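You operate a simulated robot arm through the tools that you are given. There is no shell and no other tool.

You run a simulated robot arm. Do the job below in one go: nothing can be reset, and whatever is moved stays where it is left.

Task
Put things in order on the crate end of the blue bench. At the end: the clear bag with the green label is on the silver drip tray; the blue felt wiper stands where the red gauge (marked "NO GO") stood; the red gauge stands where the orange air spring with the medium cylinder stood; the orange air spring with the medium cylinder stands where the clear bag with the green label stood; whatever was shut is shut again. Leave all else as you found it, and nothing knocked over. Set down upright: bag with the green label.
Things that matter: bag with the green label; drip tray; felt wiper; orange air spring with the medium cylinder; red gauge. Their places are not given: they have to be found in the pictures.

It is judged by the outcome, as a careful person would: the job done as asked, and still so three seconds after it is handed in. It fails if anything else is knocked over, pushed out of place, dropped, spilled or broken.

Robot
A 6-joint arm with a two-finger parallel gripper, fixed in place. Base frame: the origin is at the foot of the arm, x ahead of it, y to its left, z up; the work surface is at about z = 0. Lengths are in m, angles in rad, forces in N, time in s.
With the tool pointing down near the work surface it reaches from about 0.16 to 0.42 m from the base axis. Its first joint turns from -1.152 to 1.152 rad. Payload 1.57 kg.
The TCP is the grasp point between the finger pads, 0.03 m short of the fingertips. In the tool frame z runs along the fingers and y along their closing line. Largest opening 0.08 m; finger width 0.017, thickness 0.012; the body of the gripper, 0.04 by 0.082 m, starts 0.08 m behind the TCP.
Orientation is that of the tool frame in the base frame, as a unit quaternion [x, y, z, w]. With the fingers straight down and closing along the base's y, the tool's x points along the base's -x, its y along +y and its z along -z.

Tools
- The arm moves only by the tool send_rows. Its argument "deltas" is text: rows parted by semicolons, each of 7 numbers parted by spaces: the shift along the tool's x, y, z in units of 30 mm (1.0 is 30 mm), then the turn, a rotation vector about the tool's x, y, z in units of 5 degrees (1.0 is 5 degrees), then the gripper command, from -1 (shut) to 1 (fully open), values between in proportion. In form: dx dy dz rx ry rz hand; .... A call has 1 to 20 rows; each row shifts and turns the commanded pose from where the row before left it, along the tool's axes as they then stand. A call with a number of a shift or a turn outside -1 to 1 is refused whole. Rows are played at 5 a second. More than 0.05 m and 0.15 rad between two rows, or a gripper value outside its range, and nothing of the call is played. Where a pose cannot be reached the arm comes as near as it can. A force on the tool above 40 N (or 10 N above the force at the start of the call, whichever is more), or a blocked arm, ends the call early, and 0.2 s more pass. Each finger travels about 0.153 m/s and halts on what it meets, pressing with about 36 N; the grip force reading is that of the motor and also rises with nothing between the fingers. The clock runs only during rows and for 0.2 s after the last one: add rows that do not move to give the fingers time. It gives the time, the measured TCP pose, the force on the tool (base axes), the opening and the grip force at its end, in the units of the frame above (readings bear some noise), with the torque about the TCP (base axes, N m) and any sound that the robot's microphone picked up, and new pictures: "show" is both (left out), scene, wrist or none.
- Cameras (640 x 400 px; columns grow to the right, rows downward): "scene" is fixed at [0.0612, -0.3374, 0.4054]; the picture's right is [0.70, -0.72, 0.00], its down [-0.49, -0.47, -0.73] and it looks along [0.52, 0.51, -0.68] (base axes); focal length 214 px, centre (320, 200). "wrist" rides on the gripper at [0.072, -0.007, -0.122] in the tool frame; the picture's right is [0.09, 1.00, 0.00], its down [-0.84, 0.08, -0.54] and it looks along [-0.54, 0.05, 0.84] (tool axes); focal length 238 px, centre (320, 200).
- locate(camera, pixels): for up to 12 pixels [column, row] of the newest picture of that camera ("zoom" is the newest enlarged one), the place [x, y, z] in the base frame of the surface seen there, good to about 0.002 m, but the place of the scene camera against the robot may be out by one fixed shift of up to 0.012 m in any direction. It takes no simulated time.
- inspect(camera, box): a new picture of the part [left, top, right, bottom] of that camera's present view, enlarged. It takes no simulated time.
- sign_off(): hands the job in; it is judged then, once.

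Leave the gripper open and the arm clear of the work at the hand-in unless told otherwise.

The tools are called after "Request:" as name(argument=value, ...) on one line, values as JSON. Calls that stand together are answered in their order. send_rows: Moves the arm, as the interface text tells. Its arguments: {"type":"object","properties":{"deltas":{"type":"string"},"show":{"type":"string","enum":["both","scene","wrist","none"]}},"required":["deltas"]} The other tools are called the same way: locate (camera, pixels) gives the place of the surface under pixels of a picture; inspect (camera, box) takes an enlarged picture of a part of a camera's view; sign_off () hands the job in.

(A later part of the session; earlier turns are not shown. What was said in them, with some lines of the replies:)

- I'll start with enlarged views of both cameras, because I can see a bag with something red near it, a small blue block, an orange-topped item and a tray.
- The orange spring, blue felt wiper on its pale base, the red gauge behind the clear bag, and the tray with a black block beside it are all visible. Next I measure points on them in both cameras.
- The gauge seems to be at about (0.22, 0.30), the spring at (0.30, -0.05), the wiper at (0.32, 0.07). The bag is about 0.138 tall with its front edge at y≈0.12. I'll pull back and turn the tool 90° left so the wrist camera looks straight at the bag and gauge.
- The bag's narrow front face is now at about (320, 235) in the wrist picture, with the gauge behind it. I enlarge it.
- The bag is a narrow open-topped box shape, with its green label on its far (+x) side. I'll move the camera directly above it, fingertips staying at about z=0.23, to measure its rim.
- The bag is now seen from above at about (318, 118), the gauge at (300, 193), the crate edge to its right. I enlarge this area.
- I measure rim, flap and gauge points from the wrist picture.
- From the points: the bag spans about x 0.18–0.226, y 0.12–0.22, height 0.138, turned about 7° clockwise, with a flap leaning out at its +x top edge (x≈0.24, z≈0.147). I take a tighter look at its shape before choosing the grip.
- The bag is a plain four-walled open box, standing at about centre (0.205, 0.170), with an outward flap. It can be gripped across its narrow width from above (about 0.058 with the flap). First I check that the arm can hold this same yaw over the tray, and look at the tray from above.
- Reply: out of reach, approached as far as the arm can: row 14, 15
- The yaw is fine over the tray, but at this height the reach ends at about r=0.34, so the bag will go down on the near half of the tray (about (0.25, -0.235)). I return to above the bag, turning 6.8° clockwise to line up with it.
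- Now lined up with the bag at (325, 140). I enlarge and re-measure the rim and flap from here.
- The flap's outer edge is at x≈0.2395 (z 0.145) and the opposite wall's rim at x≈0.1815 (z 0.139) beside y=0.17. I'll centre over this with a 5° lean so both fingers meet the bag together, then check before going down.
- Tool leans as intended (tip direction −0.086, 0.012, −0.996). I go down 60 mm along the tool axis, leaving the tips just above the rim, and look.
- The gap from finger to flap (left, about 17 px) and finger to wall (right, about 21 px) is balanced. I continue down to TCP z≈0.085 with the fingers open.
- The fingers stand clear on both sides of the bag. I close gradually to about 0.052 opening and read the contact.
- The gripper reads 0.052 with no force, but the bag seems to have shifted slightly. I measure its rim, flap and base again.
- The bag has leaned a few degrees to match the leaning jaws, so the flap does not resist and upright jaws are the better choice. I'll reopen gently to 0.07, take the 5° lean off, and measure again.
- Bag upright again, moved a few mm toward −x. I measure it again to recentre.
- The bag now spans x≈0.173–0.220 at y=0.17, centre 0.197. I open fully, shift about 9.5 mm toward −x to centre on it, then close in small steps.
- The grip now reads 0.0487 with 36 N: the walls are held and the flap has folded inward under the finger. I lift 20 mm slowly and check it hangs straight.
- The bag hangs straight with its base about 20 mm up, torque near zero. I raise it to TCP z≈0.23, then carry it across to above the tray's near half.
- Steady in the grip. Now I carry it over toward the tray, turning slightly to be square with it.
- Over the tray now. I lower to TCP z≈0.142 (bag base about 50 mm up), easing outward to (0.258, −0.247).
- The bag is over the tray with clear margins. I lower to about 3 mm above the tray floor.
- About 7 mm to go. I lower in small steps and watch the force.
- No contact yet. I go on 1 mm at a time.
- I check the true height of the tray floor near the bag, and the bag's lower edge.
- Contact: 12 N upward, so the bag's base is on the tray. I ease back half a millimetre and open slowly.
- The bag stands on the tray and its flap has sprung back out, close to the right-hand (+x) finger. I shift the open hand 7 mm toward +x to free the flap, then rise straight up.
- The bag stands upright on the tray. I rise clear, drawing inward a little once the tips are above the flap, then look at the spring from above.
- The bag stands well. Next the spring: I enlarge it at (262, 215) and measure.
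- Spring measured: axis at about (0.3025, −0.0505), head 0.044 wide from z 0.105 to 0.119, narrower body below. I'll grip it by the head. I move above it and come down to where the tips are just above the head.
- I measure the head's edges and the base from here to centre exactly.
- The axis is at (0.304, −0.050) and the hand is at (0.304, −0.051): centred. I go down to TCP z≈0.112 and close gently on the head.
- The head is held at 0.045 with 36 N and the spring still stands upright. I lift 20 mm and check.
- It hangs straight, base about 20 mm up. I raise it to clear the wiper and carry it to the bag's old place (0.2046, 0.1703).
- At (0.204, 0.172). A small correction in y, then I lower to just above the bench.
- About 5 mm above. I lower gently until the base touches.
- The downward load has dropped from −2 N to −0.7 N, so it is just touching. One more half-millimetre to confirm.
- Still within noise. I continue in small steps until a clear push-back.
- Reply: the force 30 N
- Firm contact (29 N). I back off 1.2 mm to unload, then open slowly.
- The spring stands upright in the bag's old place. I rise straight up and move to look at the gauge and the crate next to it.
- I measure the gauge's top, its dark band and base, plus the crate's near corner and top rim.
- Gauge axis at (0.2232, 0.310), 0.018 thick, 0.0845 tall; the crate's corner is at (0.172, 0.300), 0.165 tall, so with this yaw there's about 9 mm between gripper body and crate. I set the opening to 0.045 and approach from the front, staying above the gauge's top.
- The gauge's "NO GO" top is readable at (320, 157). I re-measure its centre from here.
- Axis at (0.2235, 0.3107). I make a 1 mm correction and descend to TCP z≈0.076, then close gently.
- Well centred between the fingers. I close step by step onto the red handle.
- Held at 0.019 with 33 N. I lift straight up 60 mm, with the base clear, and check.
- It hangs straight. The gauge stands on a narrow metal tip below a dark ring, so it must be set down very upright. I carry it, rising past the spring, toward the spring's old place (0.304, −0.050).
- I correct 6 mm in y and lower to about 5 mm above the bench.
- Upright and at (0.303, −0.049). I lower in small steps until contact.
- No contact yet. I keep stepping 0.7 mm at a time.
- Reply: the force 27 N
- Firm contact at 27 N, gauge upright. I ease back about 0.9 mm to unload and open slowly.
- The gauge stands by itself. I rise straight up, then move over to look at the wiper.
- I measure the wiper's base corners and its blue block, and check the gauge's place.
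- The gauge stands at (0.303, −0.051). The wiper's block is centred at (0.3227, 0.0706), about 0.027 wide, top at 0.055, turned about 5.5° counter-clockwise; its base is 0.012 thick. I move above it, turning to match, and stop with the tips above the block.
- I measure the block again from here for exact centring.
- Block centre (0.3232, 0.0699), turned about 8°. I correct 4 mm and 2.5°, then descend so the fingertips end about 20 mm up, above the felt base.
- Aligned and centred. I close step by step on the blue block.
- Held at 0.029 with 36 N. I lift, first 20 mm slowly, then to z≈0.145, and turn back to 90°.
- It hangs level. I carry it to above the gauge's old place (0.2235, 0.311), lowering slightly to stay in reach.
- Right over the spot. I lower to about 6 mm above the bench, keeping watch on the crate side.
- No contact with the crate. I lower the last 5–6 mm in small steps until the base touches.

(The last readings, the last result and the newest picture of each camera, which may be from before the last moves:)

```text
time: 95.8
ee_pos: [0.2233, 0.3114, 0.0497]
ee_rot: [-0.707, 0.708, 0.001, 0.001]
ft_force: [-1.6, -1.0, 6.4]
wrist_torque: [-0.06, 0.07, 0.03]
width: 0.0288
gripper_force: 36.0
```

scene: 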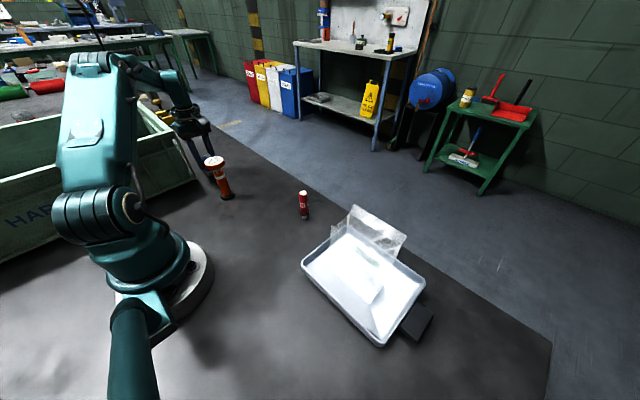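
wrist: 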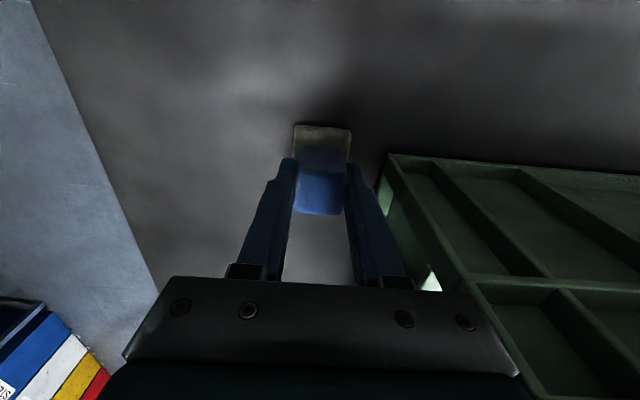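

Contact at 6 N. I open slowly to 0.05 only (crate nearby) and check.

Request:
send_rows(deltas="0 0 0 0 0 0 -0.25; 0 0 0 0 0 0 -0.2; 0 0 0 0 0 0 -0.1; 0 0 0 0 0 0 0; 0 0 0 0 0 0 0.15; 0 0 0 0 0 0 0.25; 0 0 0 0 0 0 0.25", show="both")

Request:
inspect(camera="wrist", box=[240, 90, 400, 260])

```text
time: 97.4
ee_pos: [0.224, 0.3114, 0.0485]
ee_rot: [-0.707, 0.707, 0.001, 0.0]
ft_force: [0.6, -0.2, 0.0]
wrist_torque: [-0.03, 0.02, -0.01]
width: 0.05
gripper_force: 0.0
```

scene: 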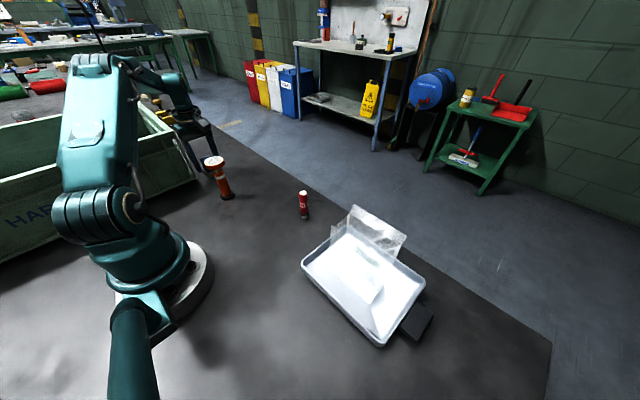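
wrist: 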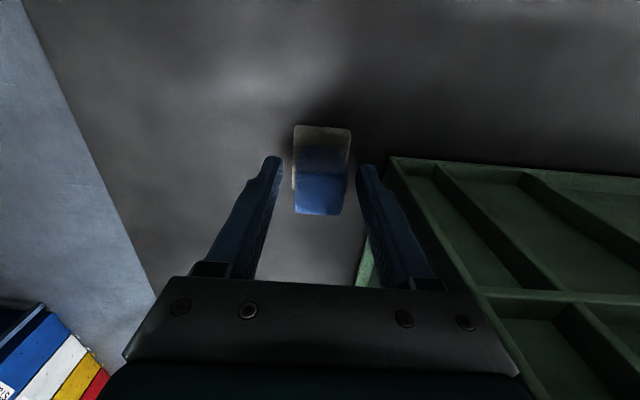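

```text
2.35 times, centred on (320, 175) of wrist
```

zoom: 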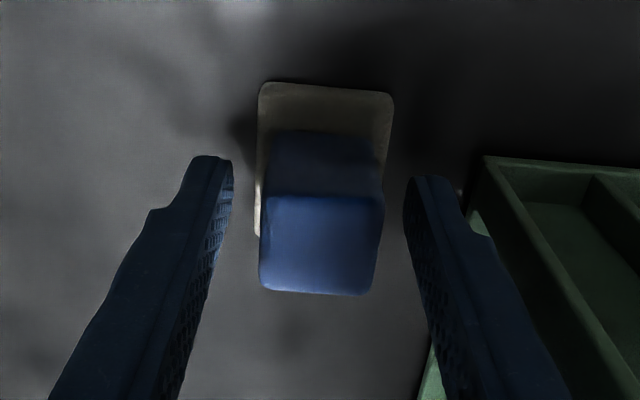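

The wiper stands released. I rise straight up, then draw away, high over the bench.

Request:
send_rows(deltas="0 0 -0.3 0 0 0 0.25; 0 0 -0.6 0 0 0 0.25; 0 0 -0.8 0 0 0 0.25; 0 0 -0.8 0 0 0 0.25; 0 0 -0.5 0 0 0 0.25; 0.4 -0.15 -0.5 0 0 0 0.25; 0.6 -0.2 -0.7 0 0 0 0.25; 0.7 -0.25 -0.7 0 0 0 0.5; 0.8 -0.25 -0.5 0 0 0 1; 0.8 -0.2 0 0 0 0 1; 0.8 -0.2 0 0 0 0 1; 0 0 0 0 0 0 1", show="both")

Request:
inspect(camera="scene", box=[150, 110, 270, 220])

Request:
inspect(camera="wrist", box=[240, 60, 440, 260])

```text
time: 100.0
ee_pos: [0.2613, 0.1878, 0.2115]
ee_rot: [-0.707, 0.707, 0.0, 0.001]
ft_force: [0.6, 0.0, -0.6]
wrist_torque: [-0.01, 0.0, 0.03]
width: 0.0802
gripper_force: 0.1
```

scene: 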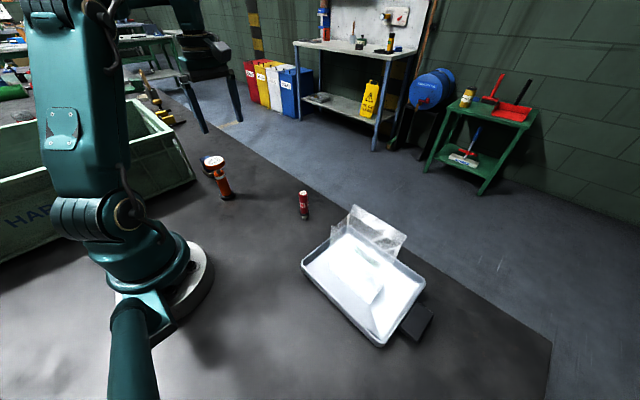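
wrist: 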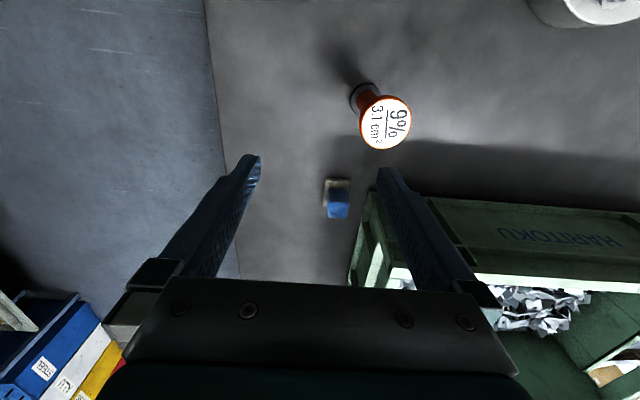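

```text
3.64 times, centred on (210, 165) of scene
```

zoom: 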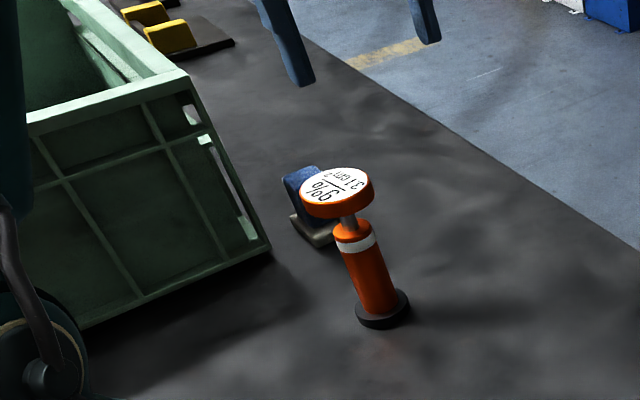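

```text
2.00 times, centred on (340, 160) of wrist
```

zoom: 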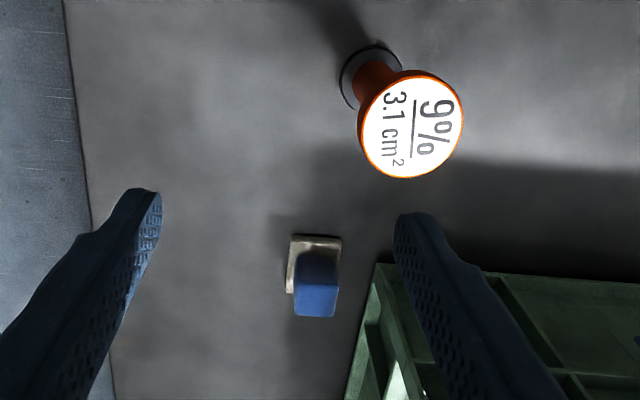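

All stand. I measure the final places, then return to near the starting pose for a last look at everything.

Request:
locate(camera="wrist", pixels=[[338, 203], [328, 182], [348, 182], [328, 204], [361, 122], [411, 122], [385, 98], [386, 147]])

Request:
send_rows(deltas="0.8 0 -0.2 0 0 0 1; 0.9 0 -0.2 0 0 0 1; 0.9 0 -0.2 0 0 0 1; 0.9 0 -0.2 0 0 0 1; 0.9 0 0 0 0 0 1; 0.9 0 0 0 0 0 1; 0.9 0 0 0 0 0 1; 0.6 0 0 0 0 0 1; 0 0 0 0 0 0 1; 0 0 0 0 0 0 1; 0 0 0 0 0 0 1", show="both")

Request:
inspect(camera="scene", box=[290, 180, 440, 350])

Request:
inspect(camera="scene", box=[170, 120, 330, 230])

```text
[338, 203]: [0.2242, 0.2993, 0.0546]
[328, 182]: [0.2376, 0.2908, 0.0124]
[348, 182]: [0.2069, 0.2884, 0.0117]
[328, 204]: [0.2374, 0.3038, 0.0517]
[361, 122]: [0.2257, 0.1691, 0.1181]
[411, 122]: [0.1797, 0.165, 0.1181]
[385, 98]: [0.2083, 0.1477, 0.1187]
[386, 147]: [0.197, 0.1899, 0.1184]
```

```text
time: 102.4
ee_pos: [0.2605, -0.0169, 0.2351]
ee_rot: [0.707, -0.707, 0.0, -0.001]
ft_force: [-0.8, 0.4, 0.0]
wrist_torque: [0.02, 0.03, 0.01]
width: 0.0801
gripper_force: 0.0
```

scene: 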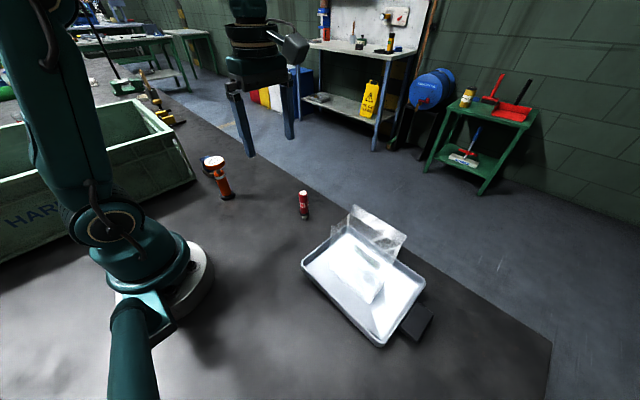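
wrist: 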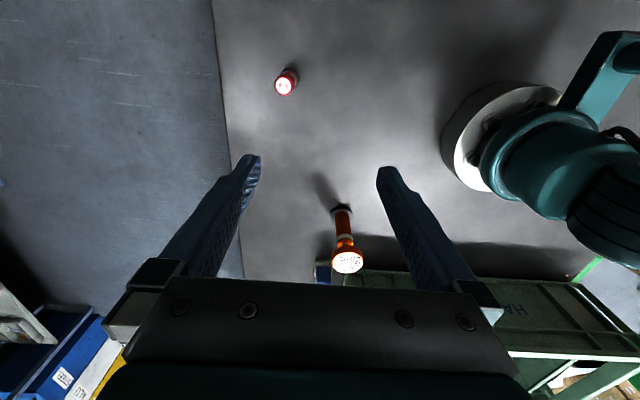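

```text
2.35 times, centred on (365, 265) of scene
```

zoom: 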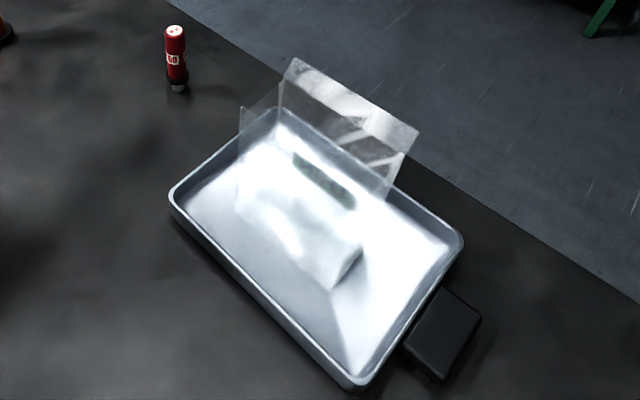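

```text
3.64 times, centred on (250, 175) of scene
```

zoom: 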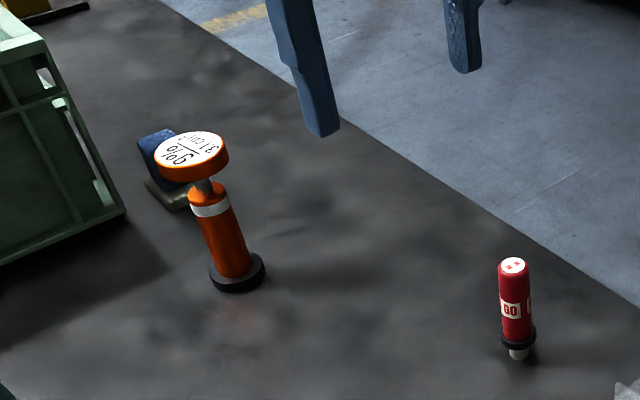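

Final check: the bag stands upright on the tray. The wiper is at about (0.223, 0.312), where the gauge stood. The gauge is at (0.303, −0.051), where the spring stood, and the spring is at (0.203, 0.169), where the bag stood. The tray, black block and crate have not moved. The gripper is open and the arm is clear, so I hand the job in.

Request:
sign_off()

```text
The job is handed in.
```

The job is done and handed in. All four items are in their new places and upright, and nothing was knocked over.

| Item | Now at | Check |
|---|---|---|
| Clear bag with the green label | On the silver drip tray, near (0.26, −0.25) | Upright, flap open as at the start |
| Orange air spring | Where the bag stood, at (0.203, 0.169) | About 2.5 mm from the bag's original centre |
| Red "NO GO" gauge | Where the spring stood, at (0.303, −0.051) | Within 2 mm |
| Blue felt wiper | Where the gauge stood, at (0.223, 0.312) | Within 2 mm; turned about 8° from how it stood before |

- **Bag:** it took two tries to grip and slid about 7 mm on the bench during the first one. Its flap folded inward while I carried it and sprang back out when I let go.
- **Everything else:** the tray, the black block beside it and the crate did not move. Nothing on the bench was shut at the start, so there was nothing to close again. The gripper is open and the arm is clear of the work.
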